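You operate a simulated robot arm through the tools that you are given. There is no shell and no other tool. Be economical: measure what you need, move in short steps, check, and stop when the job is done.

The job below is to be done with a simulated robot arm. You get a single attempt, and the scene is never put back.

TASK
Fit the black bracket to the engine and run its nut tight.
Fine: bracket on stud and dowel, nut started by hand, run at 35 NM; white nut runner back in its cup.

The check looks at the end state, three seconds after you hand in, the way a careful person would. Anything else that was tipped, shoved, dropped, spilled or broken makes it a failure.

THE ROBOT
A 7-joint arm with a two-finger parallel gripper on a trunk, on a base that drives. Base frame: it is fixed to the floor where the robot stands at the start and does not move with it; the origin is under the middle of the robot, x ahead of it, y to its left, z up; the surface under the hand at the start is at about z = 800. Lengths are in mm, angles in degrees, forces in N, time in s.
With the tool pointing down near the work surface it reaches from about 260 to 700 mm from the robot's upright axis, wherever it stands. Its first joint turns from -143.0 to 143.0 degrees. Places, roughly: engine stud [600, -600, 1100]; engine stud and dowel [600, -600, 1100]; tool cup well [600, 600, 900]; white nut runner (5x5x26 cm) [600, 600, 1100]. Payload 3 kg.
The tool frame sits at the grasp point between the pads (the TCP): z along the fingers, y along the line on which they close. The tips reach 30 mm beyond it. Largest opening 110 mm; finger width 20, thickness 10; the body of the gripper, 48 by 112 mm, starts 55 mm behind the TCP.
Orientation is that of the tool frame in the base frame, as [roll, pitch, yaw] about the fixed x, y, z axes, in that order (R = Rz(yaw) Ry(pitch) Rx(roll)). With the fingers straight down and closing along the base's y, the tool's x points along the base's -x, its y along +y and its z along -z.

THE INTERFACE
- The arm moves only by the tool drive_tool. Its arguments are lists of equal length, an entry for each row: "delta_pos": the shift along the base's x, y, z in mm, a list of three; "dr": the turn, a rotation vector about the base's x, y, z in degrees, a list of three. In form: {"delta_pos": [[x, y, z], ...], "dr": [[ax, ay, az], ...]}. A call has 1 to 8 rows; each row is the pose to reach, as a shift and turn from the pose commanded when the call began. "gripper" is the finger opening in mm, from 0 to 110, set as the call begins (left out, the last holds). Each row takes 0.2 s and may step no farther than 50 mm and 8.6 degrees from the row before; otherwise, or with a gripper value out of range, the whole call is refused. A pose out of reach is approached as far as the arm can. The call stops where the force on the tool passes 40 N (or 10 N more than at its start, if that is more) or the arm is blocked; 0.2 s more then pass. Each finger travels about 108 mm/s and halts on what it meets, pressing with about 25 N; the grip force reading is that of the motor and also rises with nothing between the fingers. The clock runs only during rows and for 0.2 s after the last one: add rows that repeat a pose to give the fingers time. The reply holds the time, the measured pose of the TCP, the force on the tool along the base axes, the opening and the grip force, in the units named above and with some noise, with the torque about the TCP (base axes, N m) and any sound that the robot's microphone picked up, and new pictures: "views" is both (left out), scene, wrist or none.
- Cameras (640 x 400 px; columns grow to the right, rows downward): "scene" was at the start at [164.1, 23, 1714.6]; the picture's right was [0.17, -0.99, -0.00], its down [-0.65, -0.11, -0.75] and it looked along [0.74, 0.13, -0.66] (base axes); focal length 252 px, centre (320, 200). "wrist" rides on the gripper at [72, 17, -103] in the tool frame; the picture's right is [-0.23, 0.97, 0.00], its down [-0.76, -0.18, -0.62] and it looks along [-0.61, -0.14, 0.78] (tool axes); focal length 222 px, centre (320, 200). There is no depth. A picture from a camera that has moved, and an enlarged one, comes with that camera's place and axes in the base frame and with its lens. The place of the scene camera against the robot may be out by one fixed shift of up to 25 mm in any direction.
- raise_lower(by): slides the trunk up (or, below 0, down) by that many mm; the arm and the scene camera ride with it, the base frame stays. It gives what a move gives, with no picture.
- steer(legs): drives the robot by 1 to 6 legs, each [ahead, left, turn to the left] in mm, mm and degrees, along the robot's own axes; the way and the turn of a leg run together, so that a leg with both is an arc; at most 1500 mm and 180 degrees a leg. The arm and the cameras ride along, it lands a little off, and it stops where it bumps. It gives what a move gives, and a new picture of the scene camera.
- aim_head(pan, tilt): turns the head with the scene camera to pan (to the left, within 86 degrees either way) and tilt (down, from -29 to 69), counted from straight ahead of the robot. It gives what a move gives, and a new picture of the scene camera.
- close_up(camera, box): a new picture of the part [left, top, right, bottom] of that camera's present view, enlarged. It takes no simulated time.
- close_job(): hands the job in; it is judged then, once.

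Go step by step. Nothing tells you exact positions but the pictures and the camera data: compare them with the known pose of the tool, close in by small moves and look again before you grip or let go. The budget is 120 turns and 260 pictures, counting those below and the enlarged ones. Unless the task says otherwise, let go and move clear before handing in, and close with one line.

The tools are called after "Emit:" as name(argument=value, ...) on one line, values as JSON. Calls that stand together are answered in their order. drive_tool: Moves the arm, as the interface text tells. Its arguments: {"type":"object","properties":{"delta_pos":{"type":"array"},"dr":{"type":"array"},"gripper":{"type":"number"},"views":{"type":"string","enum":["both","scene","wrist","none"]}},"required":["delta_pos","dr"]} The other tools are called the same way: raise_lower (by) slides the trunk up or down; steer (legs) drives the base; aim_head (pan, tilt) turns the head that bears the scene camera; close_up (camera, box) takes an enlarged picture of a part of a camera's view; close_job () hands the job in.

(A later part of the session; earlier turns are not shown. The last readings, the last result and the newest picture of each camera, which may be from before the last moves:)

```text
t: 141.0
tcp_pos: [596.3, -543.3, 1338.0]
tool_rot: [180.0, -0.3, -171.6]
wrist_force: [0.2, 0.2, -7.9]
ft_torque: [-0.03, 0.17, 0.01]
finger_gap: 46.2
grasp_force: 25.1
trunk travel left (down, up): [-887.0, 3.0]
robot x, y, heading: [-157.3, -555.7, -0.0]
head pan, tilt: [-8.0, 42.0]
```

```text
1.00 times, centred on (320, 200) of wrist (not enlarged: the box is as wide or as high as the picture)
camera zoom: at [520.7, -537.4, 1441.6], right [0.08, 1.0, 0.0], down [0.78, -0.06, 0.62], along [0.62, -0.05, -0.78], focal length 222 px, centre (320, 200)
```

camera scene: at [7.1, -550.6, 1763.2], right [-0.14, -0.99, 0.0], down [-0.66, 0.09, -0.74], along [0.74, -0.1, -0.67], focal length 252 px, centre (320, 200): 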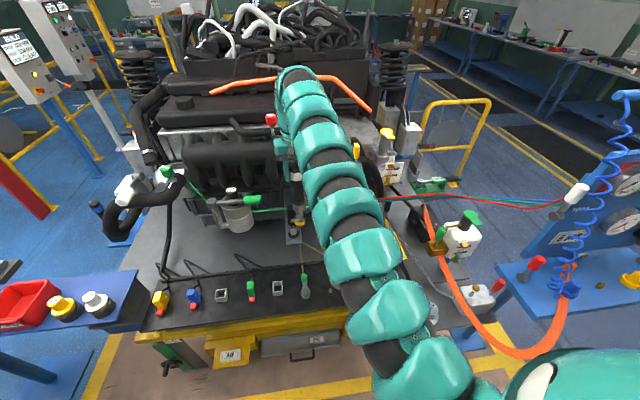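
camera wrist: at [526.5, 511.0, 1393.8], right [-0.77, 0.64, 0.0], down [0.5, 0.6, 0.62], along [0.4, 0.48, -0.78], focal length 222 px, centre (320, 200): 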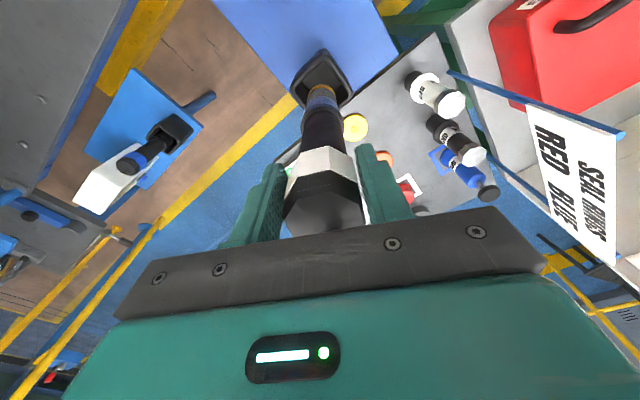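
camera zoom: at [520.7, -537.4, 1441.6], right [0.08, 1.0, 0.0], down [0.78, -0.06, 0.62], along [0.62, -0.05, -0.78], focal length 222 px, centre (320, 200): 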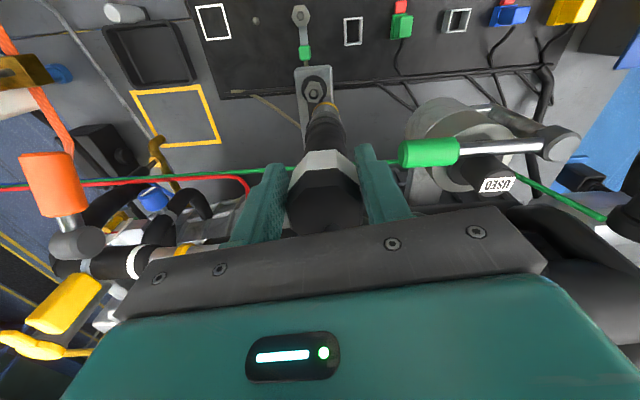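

The nose leans about 6° toward +x in the grip. I tilt the tool +6° about y to bring the runner upright and check.

Emit:
drive_tool(delta_pos=[[0, 0, 2], [0, 0, 4], [0, 0, 4]], dr=[[0, 3, 0], [0, 6, 0], [0, 6, 0]], views="none")

Emit:
close_up(camera="wrist", box=[240, 50, 400, 190])

```text
t: 141.8
tcp_pos: [589.0, -548.7, 1331.9]
tool_rot: [179.1, -6.4, -171.5]
wrist_force: [0.7, -0.9, -7.5]
ft_torque: [-0.06, 0.24, 0.02]
finger_gap: 46.6
grasp_force: 25.0
out of reach, approached as far as the arm can: row 2, 3
trunk travel left (down, up): [-887.0, 3.0]
robot x, y, heading: [-160.5, -552.3, 0.3]
head pan, tilt: [-8.0, 42.0]
```

```text
2.86 times, centred on (320, 120) of wrist
camera zoom: at [525.9, -542.3, 1443.5], right [0.08, 1.0, -0.01], down [0.84, -0.06, 0.53], along [0.53, -0.05, -0.85], focal length 635 px, centre (320, 429)
```

zoom: 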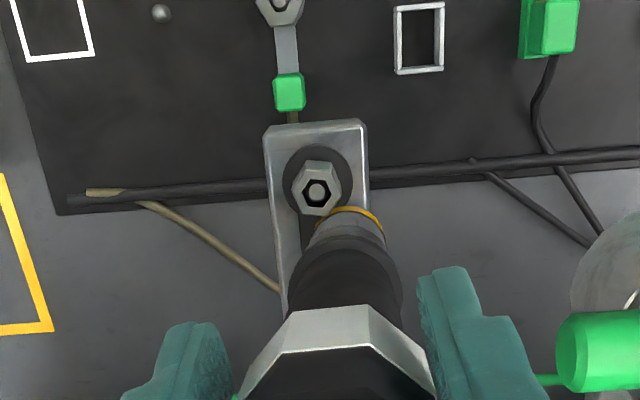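

The nose seems to rest against the nut's side: the socket reaches lower than the yellow ring, below the nut's top. I move sideways away from the nut (+y) and undo the tilt.

Emit:
drive_tool(delta_pos=[[4, 12, 0], [4, 24, 0], [4, 36, 0], [4, 36, 0], [4, 36, 0]], dr=[[0, 0, 0], [0, 0, 0], [0, -3, 0], [0, -6, 0], [0, -6, 0]], views="wrist")

Emit:
close_up(camera="wrist", box=[240, 50, 400, 190])

Emit:
close_up(camera="scene", box=[220, 130, 340, 250])

```text
t: 143.0
tcp_pos: [589.8, -505.9, 1334.6]
tool_rot: [-179.8, -0.2, -171.7]
wrist_force: [-0.1, 0.4, -8.0]
ft_torque: [-0.04, 0.28, -0.01]
finger_gap: 46.3
grasp_force: 24.6
out of reach, approached as far as the arm can: row 1, 2, 3
trunk travel left (down, up): [-887.0, 3.0]
robot x, y, heading: [-159.7, -551.0, 0.2]
head pan, tilt: [-8.0, 42.0]
camera wrist: at [515.0, -500.9, 1438.2], right [0.08, 1.0, 0.0], down [0.78, -0.06, 0.62], along [0.62, -0.05, -0.78], focal length 222 px, centre (320, 200)
```

wrist: 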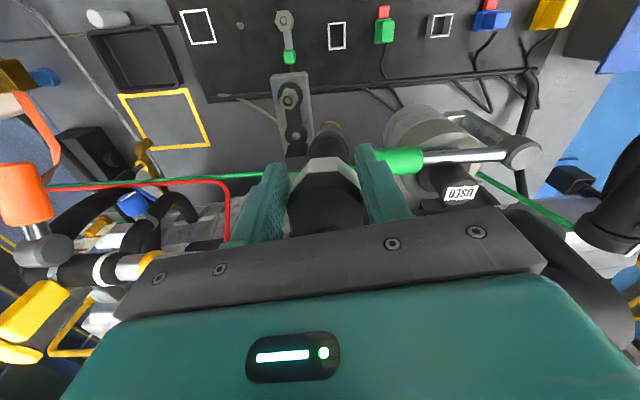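

```text
2.86 times, centred on (320, 120) of wrist
camera zoom: at [515.0, -500.9, 1438.2], right [0.08, 1.0, 0.0], down [0.78, -0.06, 0.62], along [0.62, -0.05, -0.78], focal length 635 px, centre (320, 429)
```

zoom: 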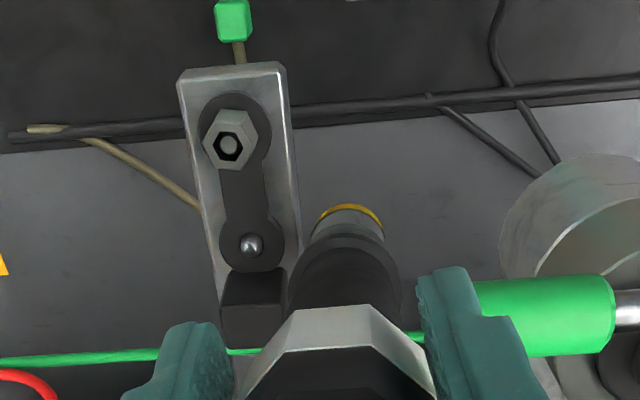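

```text
3.33 times, centred on (280, 190) of scene
camera zoom: at [5.1, -548.4, 1763.4], right [-0.14, -0.99, 0.0], down [-0.66, 0.09, -0.74], along [0.74, -0.1, -0.67], focal length 839 px, centre (453, 233)
```

zoom: 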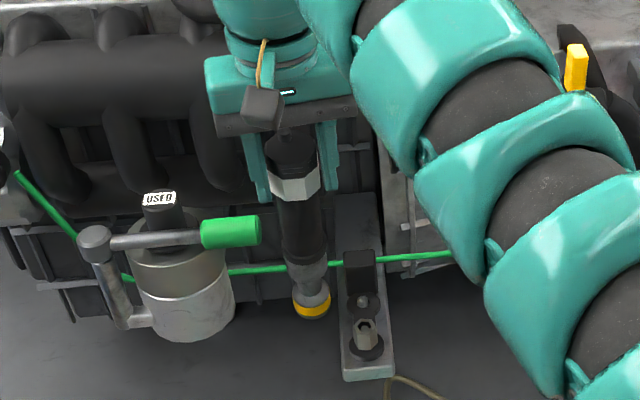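

Now I see the runner tilted about 12° in the grip (nose toward +x) from touching the nut. I'll straighten it against the solid plate end: back off first, then lower the nose to plate height.

Emit:
steer(legs=[[-120, 0, 0]])

Emit:
drive_tool(delta_pos=[[0, -20, -10], [0, -40, -25], [0, -47, -45], [0, -47, -55]], dr=[[0, 0, 0], [0, 0, 0], [0, 0, 0], [0, 0, 0]], views="wrist")

Emit:
close_up(camera="wrist", box=[220, 50, 420, 220])

```text
t: 144.2
tcp_pos: [470.4, -512.4, 1334.7]
tool_rot: [-179.9, -0.3, -171.7]
wrist_force: [-0.1, 0.7, -9.0]
ft_torque: [-0.04, 0.28, 0.02]
finger_gap: 46.1
grasp_force: 25.2
trunk travel left (down, up): [-887.0, 3.0]
robot x, y, heading: [-279.6, -553.5, -0.3]
head pan, tilt: [-8.0, 42.0]
camera scene: at [-114.6, -551.4, 1763.3], right [-0.14, -0.99, 0.0], down [-0.66, 0.09, -0.74], along [0.74, -0.1, -0.67], focal length 252 px, centre (320, 200)
```

scene: 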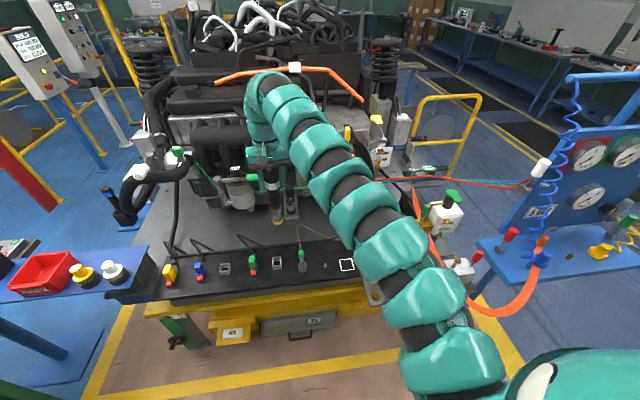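

```text
t: 145.2
tcp_pos: [471.4, -557.9, 1278.4]
tool_rot: [-179.9, -0.2, -171.7]
wrist_force: [0.0, -0.2, -7.4]
ft_torque: [-0.02, 0.22, 0.03]
finger_gap: 46.2
grasp_force: 25.7
trunk travel left (down, up): [-887.0, 3.0]
robot x, y, heading: [-281.1, -557.7, -0.2]
head pan, tilt: [-8.0, 42.0]
camera wrist: at [396.1, -551.9, 1382.7], right [0.08, 1.0, 0.0], down [0.78, -0.07, 0.62], along [0.62, -0.05, -0.78], focal length 222 px, centre (320, 200)
```

wrist: 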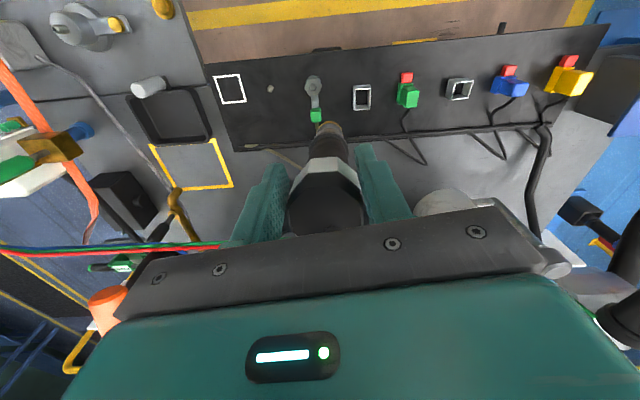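

```text
2.35 times, centred on (320, 135) of wrist
camera zoom: at [396.1, -551.9, 1382.7], right [0.08, 1.0, 0.0], down [0.78, -0.07, 0.62], along [0.62, -0.05, -0.78], focal length 523 px, centre (320, 353)
```

zoom: 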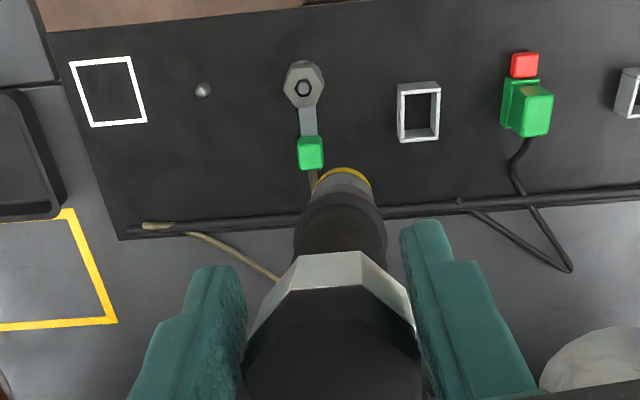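

Nose is at z≈1053, x≈529, in front of the plate end. I push the hand forward so the plate straightens the runner, step by step.

Emit:
drive_tool(delta_pos=[[10, 1, 0], [20, 2.5, 0], [30, 4, 0], [38, 5, 0], [44, 6, 0], [50, 7, 0]], dr=[[0, 0, 0], [0, 0, 0], [0, 0, 0], [0, 0, 0], [0, 0, 0], [0, 0, 0]], views="none")

Emit:
close_up(camera="wrist", box=[220, 50, 420, 220])

Emit:
close_up(camera="scene", box=[220, 130, 340, 250])

```text
t: 146.6
tcp_pos: [501.1, -553.1, 1279.3]
tool_rot: [-179.8, -0.3, -171.7]
wrist_force: [0.2, 0.1, -8.0]
ft_torque: [0.09, 0.43, 0.02]
finger_gap: 46.3
grasp_force: 24.5
out of reach, approached as far as the arm can: row 4, 5, 6
trunk travel left (down, up): [-887.0, 3.0]
robot x, y, heading: [-278.7, -551.8, -0.0]
head pan, tilt: [-8.0, 42.0]
```

```text
2.35 times, centred on (320, 135) of wrist
camera zoom: at [425.8, -548.0, 1383.3], right [0.08, 1.0, 0.0], down [0.78, -0.06, 0.62], along [0.62, -0.05, -0.78], focal length 523 px, centre (320, 353)
```

zoom: 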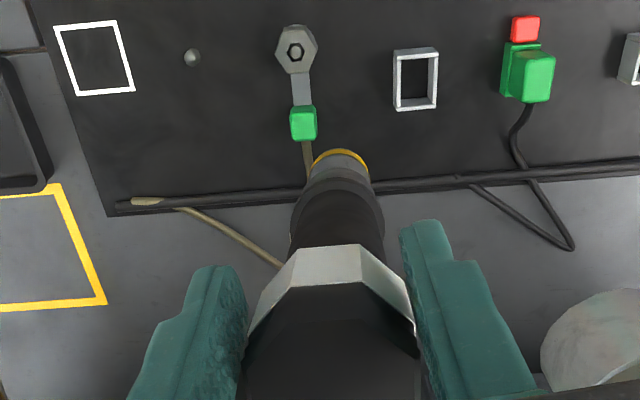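

```text
3.33 times, centred on (280, 190) of scene
camera zoom: at [-114.2, -551.5, 1763.3], right [-0.14, -0.99, 0.0], down [-0.66, 0.09, -0.74], along [0.74, -0.1, -0.67], focal length 839 px, centre (453, 233)
```

zoom: 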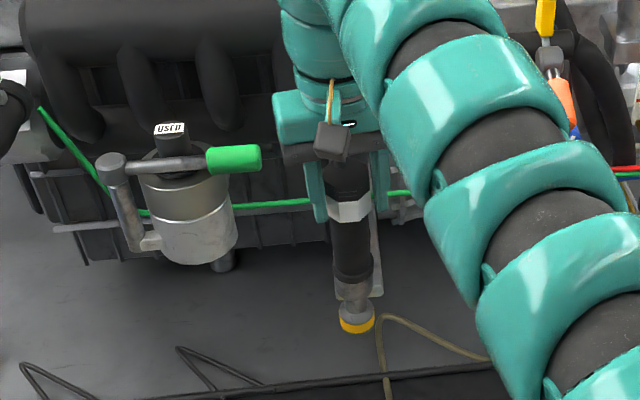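

It's straightening; the arm is at full reach, so I advance the base 40 mm.

Emit:
steer(legs=[[38, 0, 0]])

Emit:
close_up(camera="wrist", box=[220, 50, 420, 220])

```text
t: 147.5
tcp_pos: [540.0, -555.4, 1280.0]
tool_rot: [-180.0, -0.2, -171.7]
wrist_force: [0.5, 0.6, -9.1]
ft_torque: [-0.02, 0.09, 0.02]
finger_gap: 46.6
grasp_force: 24.9
trunk travel left (down, up): [-887.0, 3.0]
robot x, y, heading: [-240.9, -556.4, -0.0]
head pan, tilt: [-8.0, 42.0]
camera scene: at [-74.9, -551.1, 1763.2], right [-0.14, -0.99, 0.0], down [-0.66, 0.09, -0.74], along [0.73, -0.1, -0.67], focal length 252 px, centre (320, 200)
```

scene: 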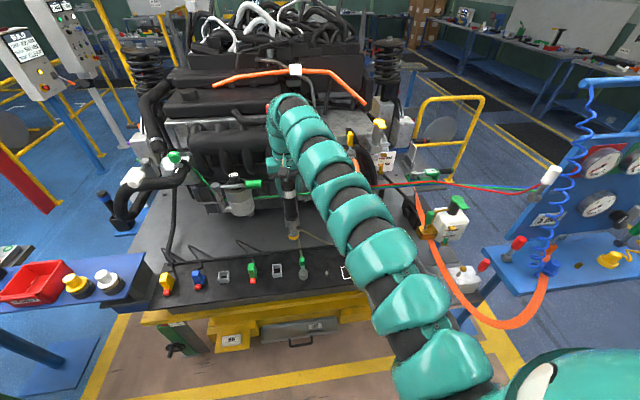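

```text
2.35 times, centred on (320, 135) of wrist
camera zoom: at [464.8, -547.9, 1382.7], right [0.08, 1.0, 0.0], down [0.78, -0.06, 0.62], along [0.62, -0.05, -0.78], focal length 523 px, centre (320, 353)
```

zoom: 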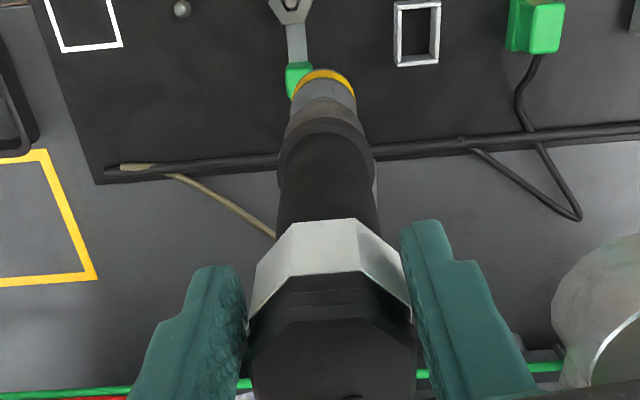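

The runner is upright again. I back the hand off the plate and raise it high.

Emit:
drive_tool(delta_pos=[[-20, 0, 0], [-40, 0, 5], [-60, 0, 25], [-60, 0, 50], [-60, 0, 70], [-60, 0, 82], [-60, 0, 82]], dr=[[0, 0, 0], [0, 0, 0], [0, 0, 0], [0, 0, 0], [0, 0, 0], [0, 0, 0], [0, 0, 0]], views="none")

Emit:
close_up(camera="wrist", box=[220, 50, 420, 220])

Emit:
close_up(camera="scene", box=[200, 100, 360, 240])

```text
t: 149.1
tcp_pos: [479.6, -553.9, 1361.5]
tool_rot: [-179.9, -0.1, -171.6]
wrist_force: [0.8, 0.2, -8.1]
ft_torque: [-0.03, 0.08, 0.01]
finger_gap: 46.4
grasp_force: 25.3
trunk travel left (down, up): [-887.0, 3.0]
robot x, y, heading: [-239.4, -553.4, -0.0]
head pan, tilt: [-8.0, 42.0]
```

```text
2.35 times, centred on (320, 135) of wrist
camera zoom: at [404.1, -548.0, 1465.3], right [0.08, 1.0, 0.0], down [0.78, -0.06, 0.62], along [0.62, -0.05, -0.78], focal length 523 px, centre (320, 353)
```

zoom: 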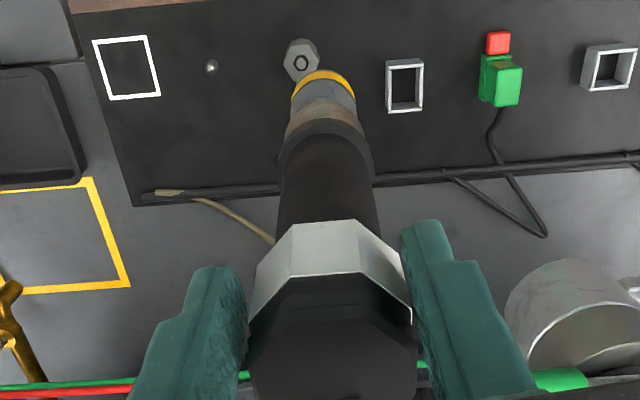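

```text
2.86 times, centred on (280, 170) of scene
camera zoom: at [-75.7, -551.3, 1763.2], right [-0.14, -0.99, 0.0], down [-0.66, 0.09, -0.74], along [0.74, -0.1, -0.67], focal length 719 px, centre (434, 286)
```

zoom: 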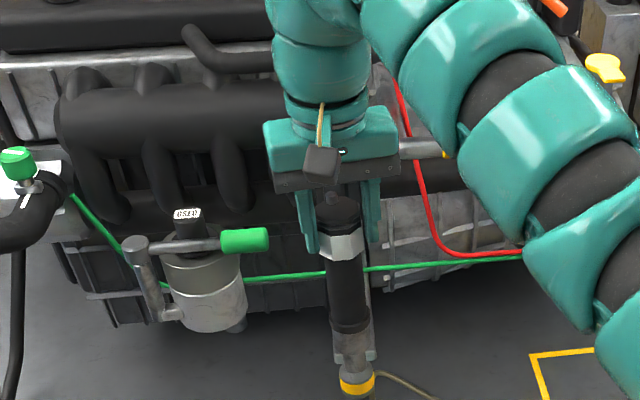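

Reached z≈1361 with the arm comfortable. Drive forward ~105 mm to bring the nose near above the nut.

Emit:
steer(legs=[[105, 0, 0]])

Emit:
close_up(camera="wrist", box=[240, 50, 400, 170])

Emit:
close_up(camera="scene", box=[230, 120, 350, 260])

```text
t: 150.3
tcp_pos: [584.7, -554.7, 1362.7]
tool_rot: [-179.9, -0.2, -171.7]
wrist_force: [0.5, -0.7, -7.0]
ft_torque: [0.0, -0.01, 0.03]
finger_gap: 46.5
grasp_force: 25.4
trunk travel left (down, up): [-887.0, 3.0]
robot x, y, heading: [-134.3, -552.6, -0.0]
head pan, tilt: [-8.0, 42.0]
camera scene: at [29.4, -551.3, 1763.2], right [-0.14, -0.99, 0.0], down [-0.66, 0.09, -0.74], along [0.74, -0.1, -0.67], focal length 252 px, centre (320, 200)
```

scene: 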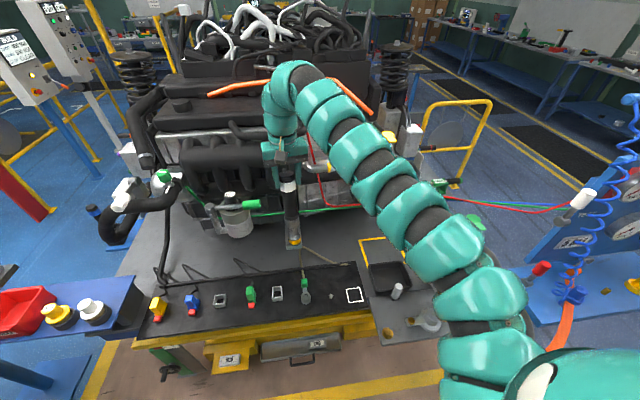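

```text
3.33 times, centred on (320, 110) of wrist
camera zoom: at [509.5, -548.3, 1465.1], right [0.09, 1.0, 0.0], down [0.78, -0.07, 0.62], along [0.62, -0.05, -0.78], focal length 740 px, centre (320, 500)
```

zoom: 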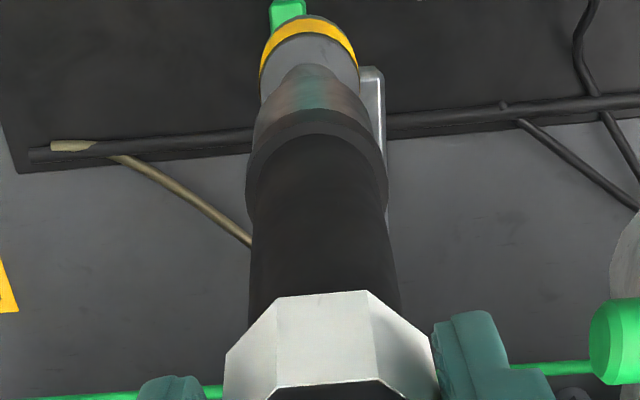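

```text
2.86 times, centred on (290, 190) of scene
camera zoom: at [29.4, -551.3, 1763.2], right [-0.14, -0.99, 0.0], down [-0.66, 0.09, -0.74], along [0.74, -0.1, -0.67], focal length 719 px, centre (406, 229)
```

zoom: 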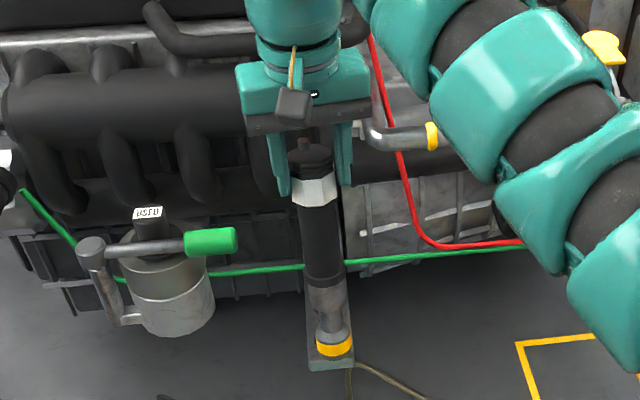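

Base motion swung the runner about −9.5° (nose toward the robot) at the grip's pivot. I tilt the tool −9.5° about y, which puts the runner upright right over the nut.

Emit:
drive_tool(delta_pos=[[0, 0, 0], [0, 0, 0], [0, 0, 0]], dr=[[0, -4.5, 0], [0, -9.5, 0], [0, -9.5, 0]], views="none")

Emit:
close_up(camera="wrist", box=[240, 50, 400, 170])

Emit:
close_up(camera="scene", box=[240, 160, 340, 260])

```text
t: 151.1
tcp_pos: [584.5, -554.2, 1360.8]
tool_rot: [-178.4, 9.3, -171.6]
wrist_force: [-2.7, 1.8, -8.1]
ft_torque: [0.36, 0.82, 0.03]
finger_gap: 46.1
grasp_force: 25.3
trunk travel left (down, up): [-887.0, 3.0]
robot x, y, heading: [-137.0, -554.2, -0.2]
head pan, tilt: [-8.0, 42.0]
```

```text
3.33 times, centred on (320, 110) of wrist
camera zoom: at [492.4, -547.9, 1451.9], right [0.08, 1.0, 0.01], down [0.67, -0.07, 0.74], along [0.74, -0.05, -0.67], focal length 740 px, centre (320, 500)
```

zoom: 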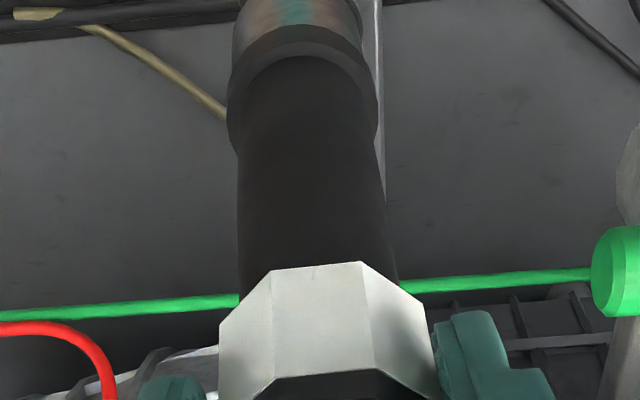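

```text
4.00 times, centred on (290, 210) of scene
camera zoom: at [28.2, -550.7, 1763.3], right [-0.14, -0.99, 0.0], down [-0.66, 0.09, -0.74], along [0.74, -0.1, -0.67], focal length 1007 px, centre (440, 160)
```

zoom: 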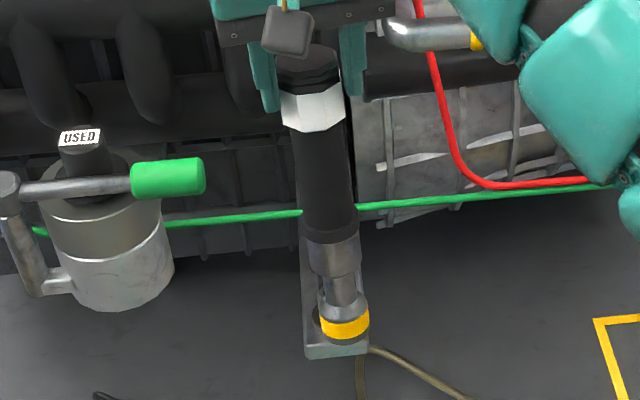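

There is torque (0.8 N·m): the nose is leaning on the nut, so its end reaches lower than I took it to be (≈255 mm below the TCP). I raise clear and look.

Emit:
drive_tool(delta_pos=[[-8, 0, 5], [-12, 0, 15], [-12, 0, 28], [-12, 0, 28]], dr=[[0, 0, 0], [0, 0, 0], [0, 0, 0], [0, 0, 0]], views="none")

Emit:
close_up(camera="wrist", box=[220, 0, 420, 150])

Emit:
close_up(camera="scene", box=[240, 150, 340, 250])

```text
t: 152.1
tcp_pos: [572.8, -554.7, 1388.6]
tool_rot: [-178.6, 9.3, -171.6]
wrist_force: [-0.9, 0.1, -7.4]
ft_torque: [-0.01, 0.01, -0.01]
finger_gap: 46.1
grasp_force: 25.1
trunk travel left (down, up): [-887.0, 3.0]
robot x, y, heading: [-137.7, -553.8, 0.0]
head pan, tilt: [-8.0, 42.0]
```

```text
2.67 times, centred on (320, 75) of wrist
camera zoom: at [481.1, -548.6, 1478.9], right [0.08, 1.0, 0.01], down [0.67, -0.07, 0.74], along [0.74, -0.05, -0.67], focal length 592 px, centre (320, 533)
```

zoom: 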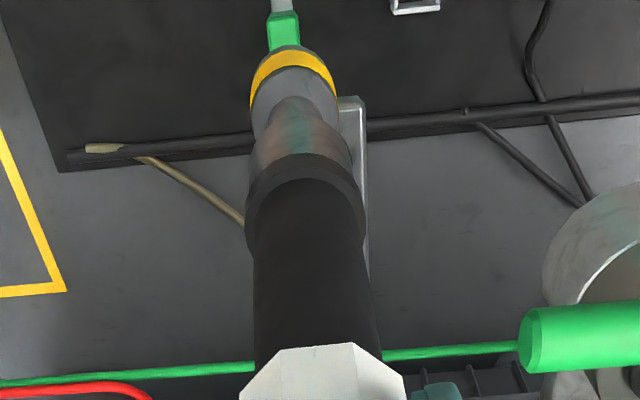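

```text
4.00 times, centred on (290, 200) of scene
camera zoom: at [28.8, -551.3, 1763.3], right [-0.14, -0.99, 0.0], down [-0.66, 0.09, -0.74], along [0.74, -0.1, -0.67], focal length 1007 px, centre (440, 200)
```

zoom: 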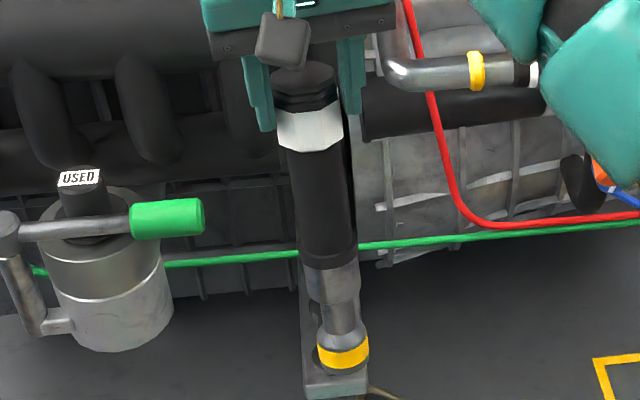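

Free of contact; the runner leans 8° (nose toward −x). I tilt the tool the remaining −8° to make it upright, over the nut but high.

Emit:
drive_tool(delta_pos=[[4, 0, 0], [8, 0, 0], [12, 1, 0], [12, 1, 0]], dr=[[0.7, -4, 0], [1.4, -8.2, 0], [1.4, -8.2, 0], [1.4, -8.2, 0]], views="none")

Emit:
close_up(camera="wrist", box=[220, 0, 420, 150])

Emit:
close_up(camera="scene", box=[250, 165, 330, 245])

```text
t: 153.1
tcp_pos: [583.9, -554.3, 1390.8]
tool_rot: [-178.7, 17.5, -171.7]
wrist_force: [-0.4, 0.1, -8.3]
ft_torque: [-0.02, 0.13, 0.01]
finger_gap: 45.9
grasp_force: 24.3
trunk travel left (down, up): [-887.0, 3.0]
robot x, y, heading: [-138.7, -551.2, 0.1]
head pan, tilt: [-8.0, 42.0]
```

```text
2.67 times, centred on (320, 75) of wrist
camera zoom: at [480.8, -549.6, 1466.7], right [0.08, 1.0, 0.05], down [0.56, -0.08, 0.83], along [0.83, -0.04, -0.56], focal length 592 px, centre (320, 533)
```

zoom: 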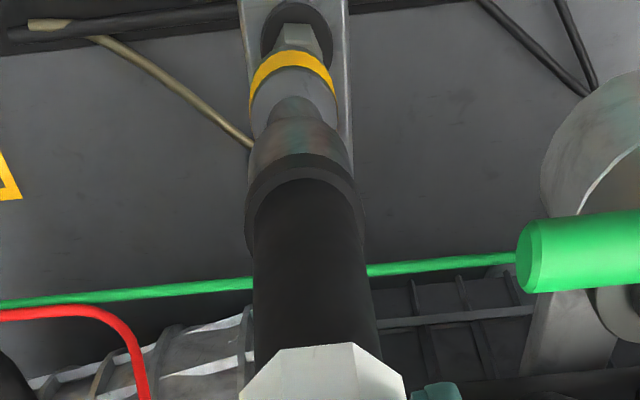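

```text
5.00 times, centred on (290, 205) of scene
camera zoom: at [28.5, -551.5, 1763.3], right [-0.14, -0.99, 0.0], down [-0.66, 0.09, -0.74], along [0.74, -0.1, -0.67], focal length 1259 px, centre (470, 175)
```

zoom: 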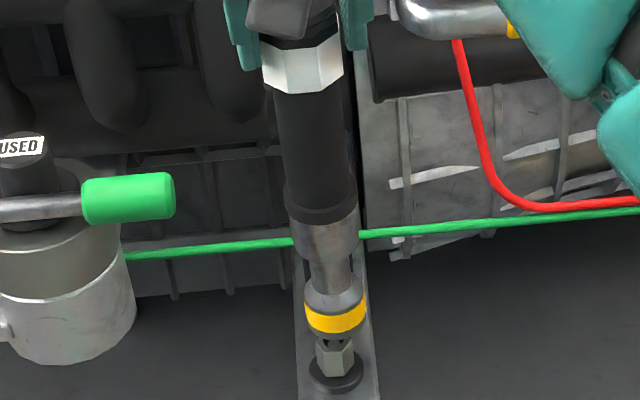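

Now both views show the nose straight above the nut, about 3 mm off in y. I correct and lower 18 mm.

Emit:
drive_tool(delta_pos=[[0, 3, 0], [0, 3, -9], [0, 3, -18], [0, 3, -18]], dr=[[0, 0, 0], [0, 0, 0], [0, 0, 0], [0, 0, 0]], views="none")

Emit:
close_up(camera="wrist", box=[250, 0, 390, 100])

Emit:
close_up(camera="scene", box=[260, 195, 330, 245])

```text
t: 154.1
tcp_pos: [583.9, -550.7, 1378.8]
tool_rot: [-178.7, 17.5, -171.7]
wrist_force: [0.4, 0.1, -8.1]
ft_torque: [0.0, 0.12, 0.0]
finger_gap: 46.1
grasp_force: 25.2
out of reach, approached as far as the arm can: row 3, 4
trunk travel left (down, up): [-887.0, 3.0]
robot x, y, heading: [-131.8, -559.3, 0.1]
head pan, tilt: [-8.0, 42.0]
```

```text
4.00 times, centred on (320, 50) of wrist
camera zoom: at [481.3, -546.5, 1456.9], right [0.08, 1.0, 0.05], down [0.56, -0.08, 0.83], along [0.83, -0.04, -0.56], focal length 888 px, centre (320, 800)
```

zoom: 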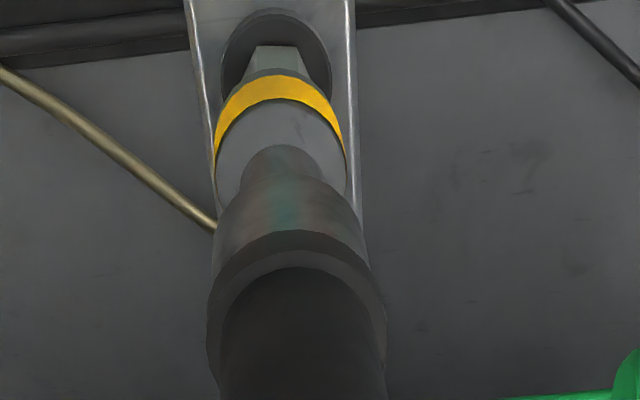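

```text
8.00 times, centred on (295, 220) of scene
camera zoom: at [28.8, -551.3, 1763.3], right [-0.14, -0.99, 0.0], down [-0.66, 0.09, -0.74], along [0.74, -0.1, -0.67], focal length 2014 px, centre (520, 40)
```

zoom: 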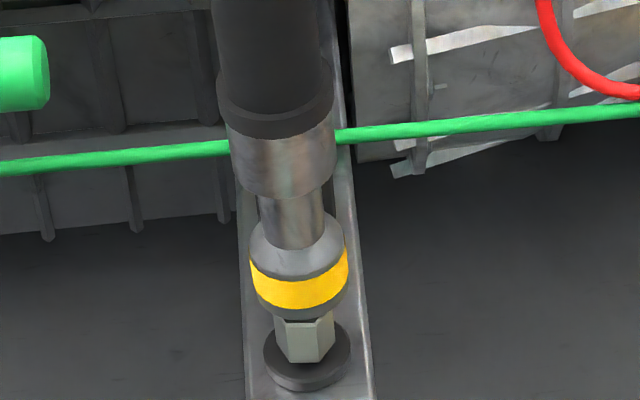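

Aligned, but the arm is at its inner limit. I lift slightly, back the base 50 mm, and reach out again.

Emit:
drive_tool(delta_pos=[[0, 0, 10]], dr=[[0, 0, 0]], views="none")

Emit:
steer(legs=[[-45, 0, 0]])

Emit:
drive_tool(delta_pos=[[12, 0, 0], [24, 0, 0], [36, 0, 0], [45, 0, 0], [45, 0, -5], [45, 0, -10]], dr=[[0, 0, 0], [0, 0, 0], [0, 0, 0], [0, 0, 0], [0, 0, 0], [0, 0, 0]], views="none")

Emit:
close_up(camera="wrist", box=[250, 0, 390, 100])

Emit:
close_up(camera="scene", box=[260, 185, 330, 235])

```text
t: 154.5
tcp_pos: [582.6, -549.6, 1390.0]
tool_rot: [-178.7, 17.6, -171.7]
wrist_force: [0.8, 0.8, -7.8]
ft_torque: [-0.02, 0.14, 0.01]
finger_gap: 45.9
grasp_force: 24.7
trunk travel left (down, up): [-887.0, 3.0]
robot x, y, heading: [-132.5, -554.0, -0.3]
head pan, tilt: [-8.0, 42.0]
```

```text
t: 155.4
tcp_pos: [537.2, -549.5, 1392.7]
tool_rot: [-178.7, 17.5, -171.7]
wrist_force: [-1.0, 0.0, -7.3]
ft_torque: [0.0, 0.14, -0.02]
finger_gap: 46.2
grasp_force: 24.9
trunk travel left (down, up): [-887.0, 3.0]
robot x, y, heading: [-178.8, -556.9, 0.3]
head pan, tilt: [-8.0, 42.0]
camera scene: at [-18.2, -551.3, 1763.4], right [-0.14, -0.99, 0.0], down [-0.66, 0.09, -0.74], along [0.74, -0.1, -0.67], focal length 252 px, centre (320, 200)
```

scene: 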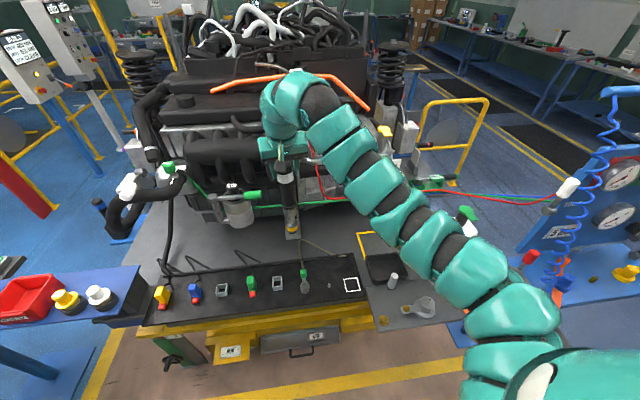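

```text
t: 156.8
tcp_pos: [584.3, -549.8, 1381.2]
tool_rot: [-178.8, 17.5, -171.7]
wrist_force: [1.1, 0.2, -8.3]
ft_torque: [-0.03, 0.13, 0.02]
finger_gap: 46.0
grasp_force: 25.1
trunk travel left (down, up): [-887.0, 3.0]
robot x, y, heading: [-183.1, -550.4, 0.0]
head pan, tilt: [-8.0, 42.0]
```

```text
4.00 times, centred on (320, 50) of wrist
camera zoom: at [482.0, -546.1, 1456.6], right [0.08, 1.0, 0.05], down [0.56, -0.08, 0.83], along [0.83, -0.04, -0.56], focal length 888 px, centre (320, 800)
```

zoom: 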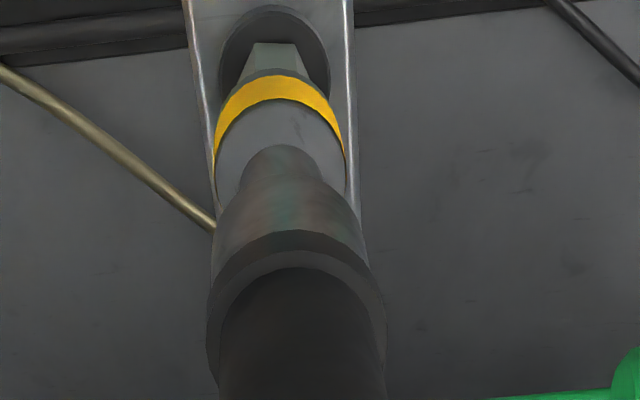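

```text
8.00 times, centred on (295, 210) of scene
camera zoom: at [-15.7, -551.1, 1763.2], right [-0.14, -0.99, 0.0], down [-0.66, 0.09, -0.74], along [0.74, -0.1, -0.67], focal length 2014 px, centre (520, 120)
```

zoom: 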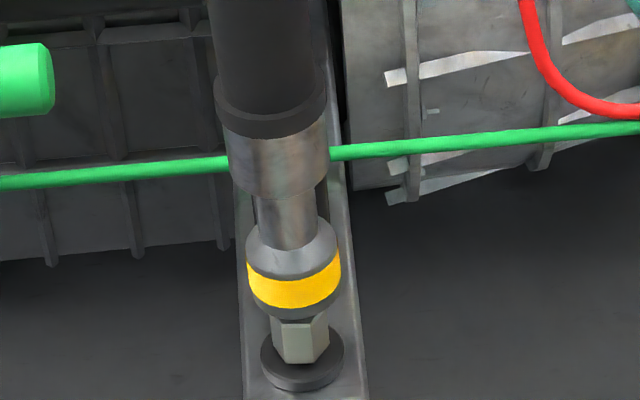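

Still aligned. I lower onto the nut in small steps, watching force.

Emit:
drive_tool(delta_pos=[[0, 0, -4], [0, 0, -8], [0, 0, -12], [0, 0, -15], [0, 0, -18]], dr=[[0, 0, 0], [0, 0, 0], [0, 0, 0], [0, 0, 0], [0, 0, 0]], views="none")

Emit:
close_up(camera="scene", box=[260, 185, 330, 235])

```text
t: 158.0
tcp_pos: [584.0, -549.6, 1363.6]
tool_rot: [-178.7, 17.6, -171.6]
wrist_force: [-2.5, 0.1, -6.0]
ft_torque: [0.1, 0.87, 0.04]
finger_gap: 46.2
grasp_force: 24.5
trunk travel left (down, up): [-887.0, 3.0]
robot x, y, heading: [-184.3, -554.4, 0.0]
head pan, tilt: [-8.0, 42.0]
```

```text
8.00 times, centred on (295, 210) of scene
camera zoom: at [-16.9, -551.0, 1763.4], right [-0.14, -0.99, 0.0], down [-0.66, 0.09, -0.74], along [0.74, -0.1, -0.67], focal length 2014 px, centre (520, 120)
```

zoom: 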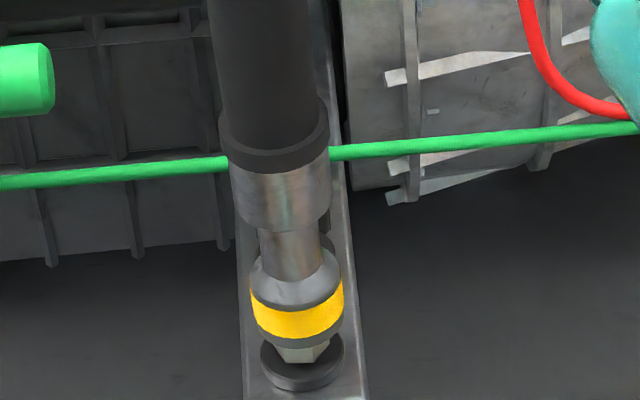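

The socket is at the nut's top with a slight side load; I ease 3 mm in −x and press down further.

Emit:
drive_tool(delta_pos=[[-3, 0, 0], [-3, 0, -3], [-3, 0, -6], [-3, 0, -9], [-3, 0, -12]], dr=[[0, 0, 0], [0, 0, 0], [0, 0, 0], [0, 0, 0], [0, 0, 0]], views="none")

Emit:
close_up(camera="scene", box=[250, 165, 330, 235])

Emit:
close_up(camera="wrist", box=[250, 0, 390, 100])

```text
t: 159.2
tcp_pos: [578.5, -550.7, 1354.0]
tool_rot: [-178.8, 17.8, -171.6]
wrist_force: [0.8, -0.1, 17.1]
ft_torque: [0.14, -0.29, -0.12]
finger_gap: 46.2
grasp_force: 25.4
trunk travel left (down, up): [-887.0, 3.0]
robot x, y, heading: [-181.7, -550.9, 0.2]
head pan, tilt: [-8.0, 42.0]
```

```text
5.71 times, centred on (290, 200) of scene
camera zoom: at [-19.8, -551.1, 1763.8], right [-0.14, -0.99, 0.0], down [-0.66, 0.09, -0.74], along [0.74, -0.1, -0.67], focal length 1439 px, centre (491, 200)
```

zoom: 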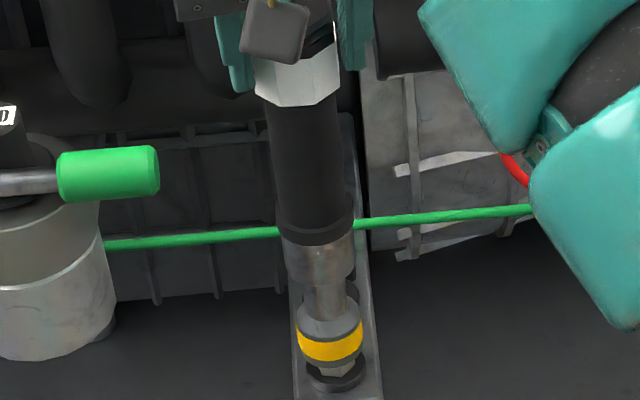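

```text
4.00 times, centred on (320, 50) of wrist
camera zoom: at [475.5, -546.2, 1429.0], right [0.08, 1.0, 0.05], down [0.55, -0.08, 0.83], along [0.83, -0.04, -0.56], focal length 888 px, centre (320, 800)
```

zoom: 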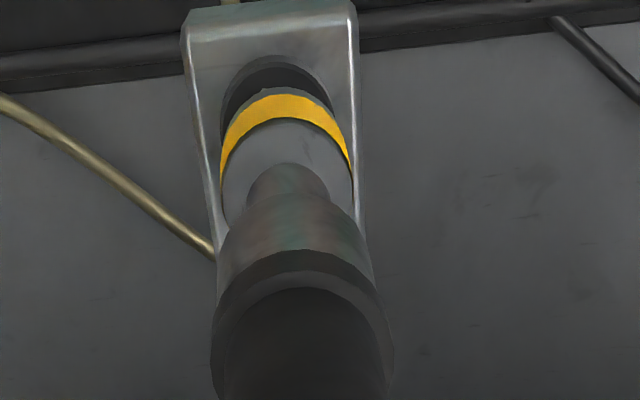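

Pressing with ~25 N on the nut, not running yet. I press harder while turning a few degrees clockwise to let the socket find the hex.

Emit:
drive_tool(delta_pos=[[0, 0, -1], [0, 0, -1.5], [0, 0, -2], [0, 0, -2.5], [0, 0, -2.5], [0, 0, -2.5]], dr=[[0, 0, -3], [0, 0, -6], [0, 0, -9], [0, 0, -12], [0, 0, -15], [0, 0, -15]], views="none")

Emit:
close_up(camera="scene", box=[250, 165, 330, 235])

```text
t: 160.6
tcp_pos: [577.6, -548.5, 1348.8]
tool_rot: [-178.8, 17.6, 173.3]
wrist_force: [-0.9, 2.7, 15.7]
ft_torque: [0.57, -0.09, 0.04]
finger_gap: 46.3
grasp_force: 24.8
trunk travel left (down, up): [-887.0, 3.0]
robot x, y, heading: [-181.0, -555.6, 0.2]
head pan, tilt: [-8.0, 42.0]
```

```text
5.71 times, centred on (290, 200) of scene
camera zoom: at [-19.7, -550.7, 1763.6], right [-0.14, -0.99, 0.0], down [-0.66, 0.09, -0.74], along [0.74, -0.1, -0.67], focal length 1439 px, centre (491, 200)
```

zoom: 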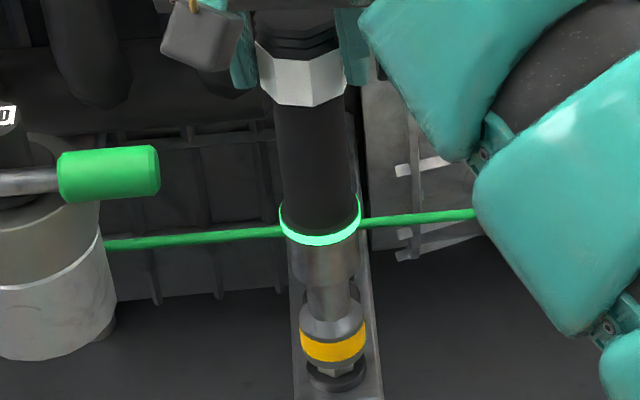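

The runner's ring has lit up green: it responds to the press. I hold the pressure, following down slightly, and watch.

Emit:
drive_tool(delta_pos=[[0, 0, -0.5], [0, 0, -1], [0, 0, -1.5], [0, 0, -2], [0, 0, -2], [0, 0, -2], [0, 0, -2], [0, 0, -2]], dr=[[0, 0, 0], [0, 0, 0], [0, 0, 0], [0, 0, 0], [0, 0, 0], [0, 0, 0], [0, 0, 0], [0, 0, 0]], views="none")

Emit:
close_up(camera="scene", box=[250, 165, 330, 235])

```text
t: 162.4
tcp_pos: [578.1, -549.2, 1349.4]
tool_rot: [-178.7, 17.7, 173.4]
wrist_force: [1.4, 1.7, 16.1]
ft_torque: [0.53, -0.41, 0.05]
finger_gap: 46.4
grasp_force: 25.0
trunk travel left (down, up): [-887.0, 3.0]
robot x, y, heading: [-182.0, -552.4, 0.2]
head pan, tilt: [-8.0, 42.0]
```

```text
5.71 times, centred on (290, 200) of scene
camera zoom: at [-19.7, -550.7, 1763.7], right [-0.14, -0.99, 0.0], down [-0.66, 0.09, -0.74], along [0.74, -0.1, -0.67], focal length 1439 px, centre (491, 200)
```

zoom: 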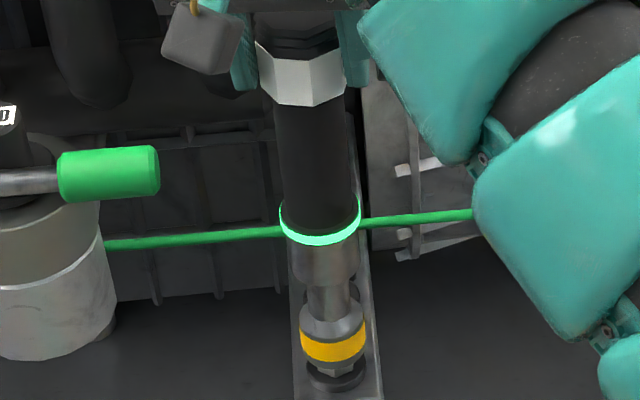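

Steady green. I lift the socket off and inspect the nut.

Emit:
drive_tool(delta_pos=[[0, 0, 10], [0, 0, 20], [0, 0, 30], [0, 0, 40]], dr=[[0, 0, 0], [0, 0, 0], [0, 0, 0], [0, 0, 0]], views="none")

Emit:
close_up(camera="scene", box=[255, 180, 335, 240])

```text
t: 163.4
tcp_pos: [580.5, -550.5, 1386.9]
tool_rot: [-178.7, 17.6, 173.4]
wrist_force: [-0.3, -1.1, -8.1]
ft_torque: [0.06, 0.18, 0.01]
finger_gap: 46.1
grasp_force: 25.1
trunk travel left (down, up): [-887.0, 3.0]
robot x, y, heading: [-181.9, -552.4, 0.2]
head pan, tilt: [-8.0, 42.0]
```

```text
6.67 times, centred on (295, 210) of scene
camera zoom: at [-17.2, -551.2, 1763.4], right [-0.14, -0.99, 0.0], down [-0.66, 0.09, -0.74], along [0.74, -0.1, -0.67], focal length 1679 px, centre (487, 133)
```

zoom: 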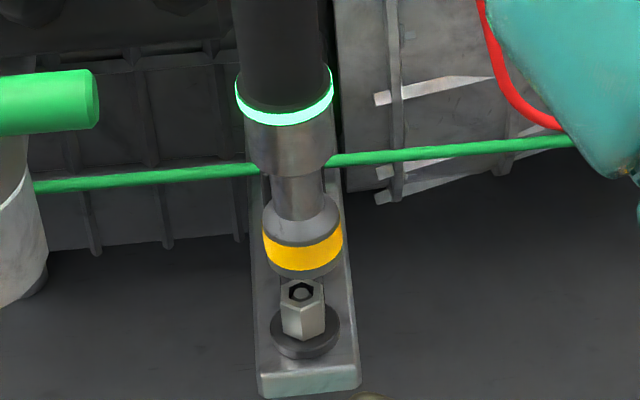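

The green light stays on. A closer look at the nut's seat.

Emit:
close_up(camera="scene", box=[278, 210, 308, 238])

```text
14.29 times, centred on (293, 224) of scene
camera zoom: at [-17.2, -551.2, 1763.4], right [-0.14, -0.99, 0.0], down [-0.66, 0.09, -0.74], along [0.74, -0.1, -0.67], focal length 3597 px, centre (706, -143)
```

zoom: 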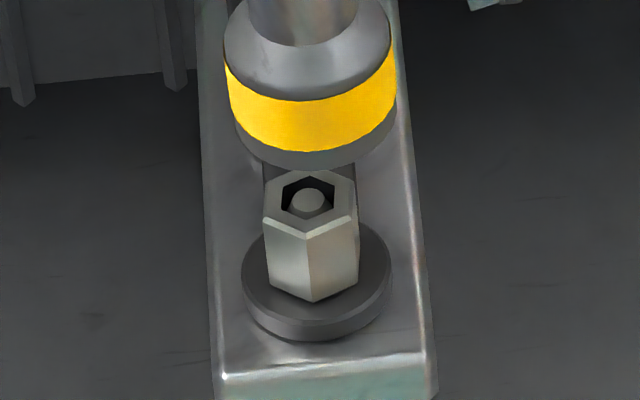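

The nut is seated on the bracket and the runner shows green. Now I return the runner to its cup the way I came: back off, strafe left, extend the arm to the carry pose, turn left.

Emit:
steer(legs=[[-150, 0, 0], [0, 340, 0]])

Emit:
drive_tool(delta_pos=[[4, -24, -6], [8, -48, -12], [12, -72, -18], [16, -96, -24], [20, -120, -30], [24, -144, -36], [28, -168, -42], [31, -188, -45]], dr=[[0, 0, 0], [0, 0, 0], [0, 0, 0], [0, 0, 0], [0, 0, 0], [0, 0, 0], [0, 0, 0], [0, 0, 0]], views="none")

Emit:
steer(legs=[[0, 0, 55.3]])

```text
t: 166.6
tcp_pos: [431.2, -214.9, 1387.1]
tool_rot: [-178.6, 17.5, 173.3]
wrist_force: [0.4, 0.6, -8.4]
ft_torque: [0.06, 0.14, -0.03]
finger_gap: 45.8
grasp_force: 25.0
trunk travel left (down, up): [-887.0, 3.0]
robot x, y, heading: [-328.2, -215.5, 0.1]
head pan, tilt: [-8.0, 42.0]
camera scene: at [-166.1, -213.6, 1763.3], right [-0.14, -0.99, 0.0], down [-0.66, 0.09, -0.74], along [0.74, -0.1, -0.67], focal length 252 px, centre (320, 200)
```

scene: 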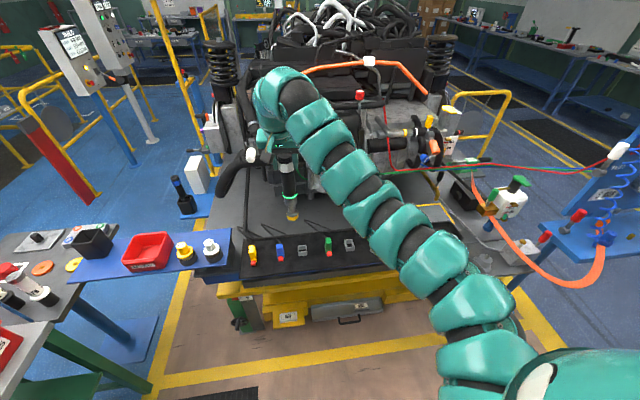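

```text
t: 168.3
tcp_pos: [463.1, -403.7, 1339.8]
tool_rot: [-178.7, 17.5, 173.3]
wrist_force: [-0.1, -0.6, -8.6]
ft_torque: [0.02, 0.13, -0.02]
finger_gap: 46.1
grasp_force: 25.1
trunk travel left (down, up): [-887.0, 3.0]
robot x, y, heading: [-332.9, -217.0, 0.4]
head pan, tilt: [-8.0, 42.0]
```

```text
t: 171.2
tcp_pos: [272.1, 332.6, 1339.5]
tool_rot: [-178.7, 17.5, -131.2]
wrist_force: [0.2, -0.7, -7.6]
ft_torque: [-0.1, 0.09, -0.01]
finger_gap: 46.1
grasp_force: 25.4
trunk travel left (down, up): [-887.0, 3.0]
robot x, y, heading: [-331.5, -218.1, 55.4]
head pan, tilt: [-8.0, 42.0]
camera scene: at [-227.5, -73.8, 1763.3], right [0.74, -0.68, 0.0], down [-0.45, -0.49, -0.74], along [0.5, 0.55, -0.67], focal length 252 px, centre (320, 200)
```

scene: 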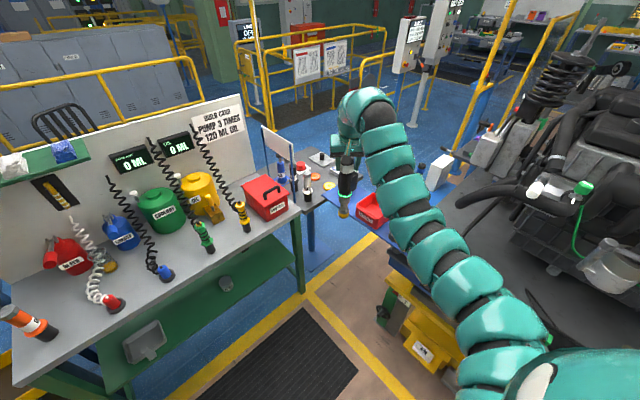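

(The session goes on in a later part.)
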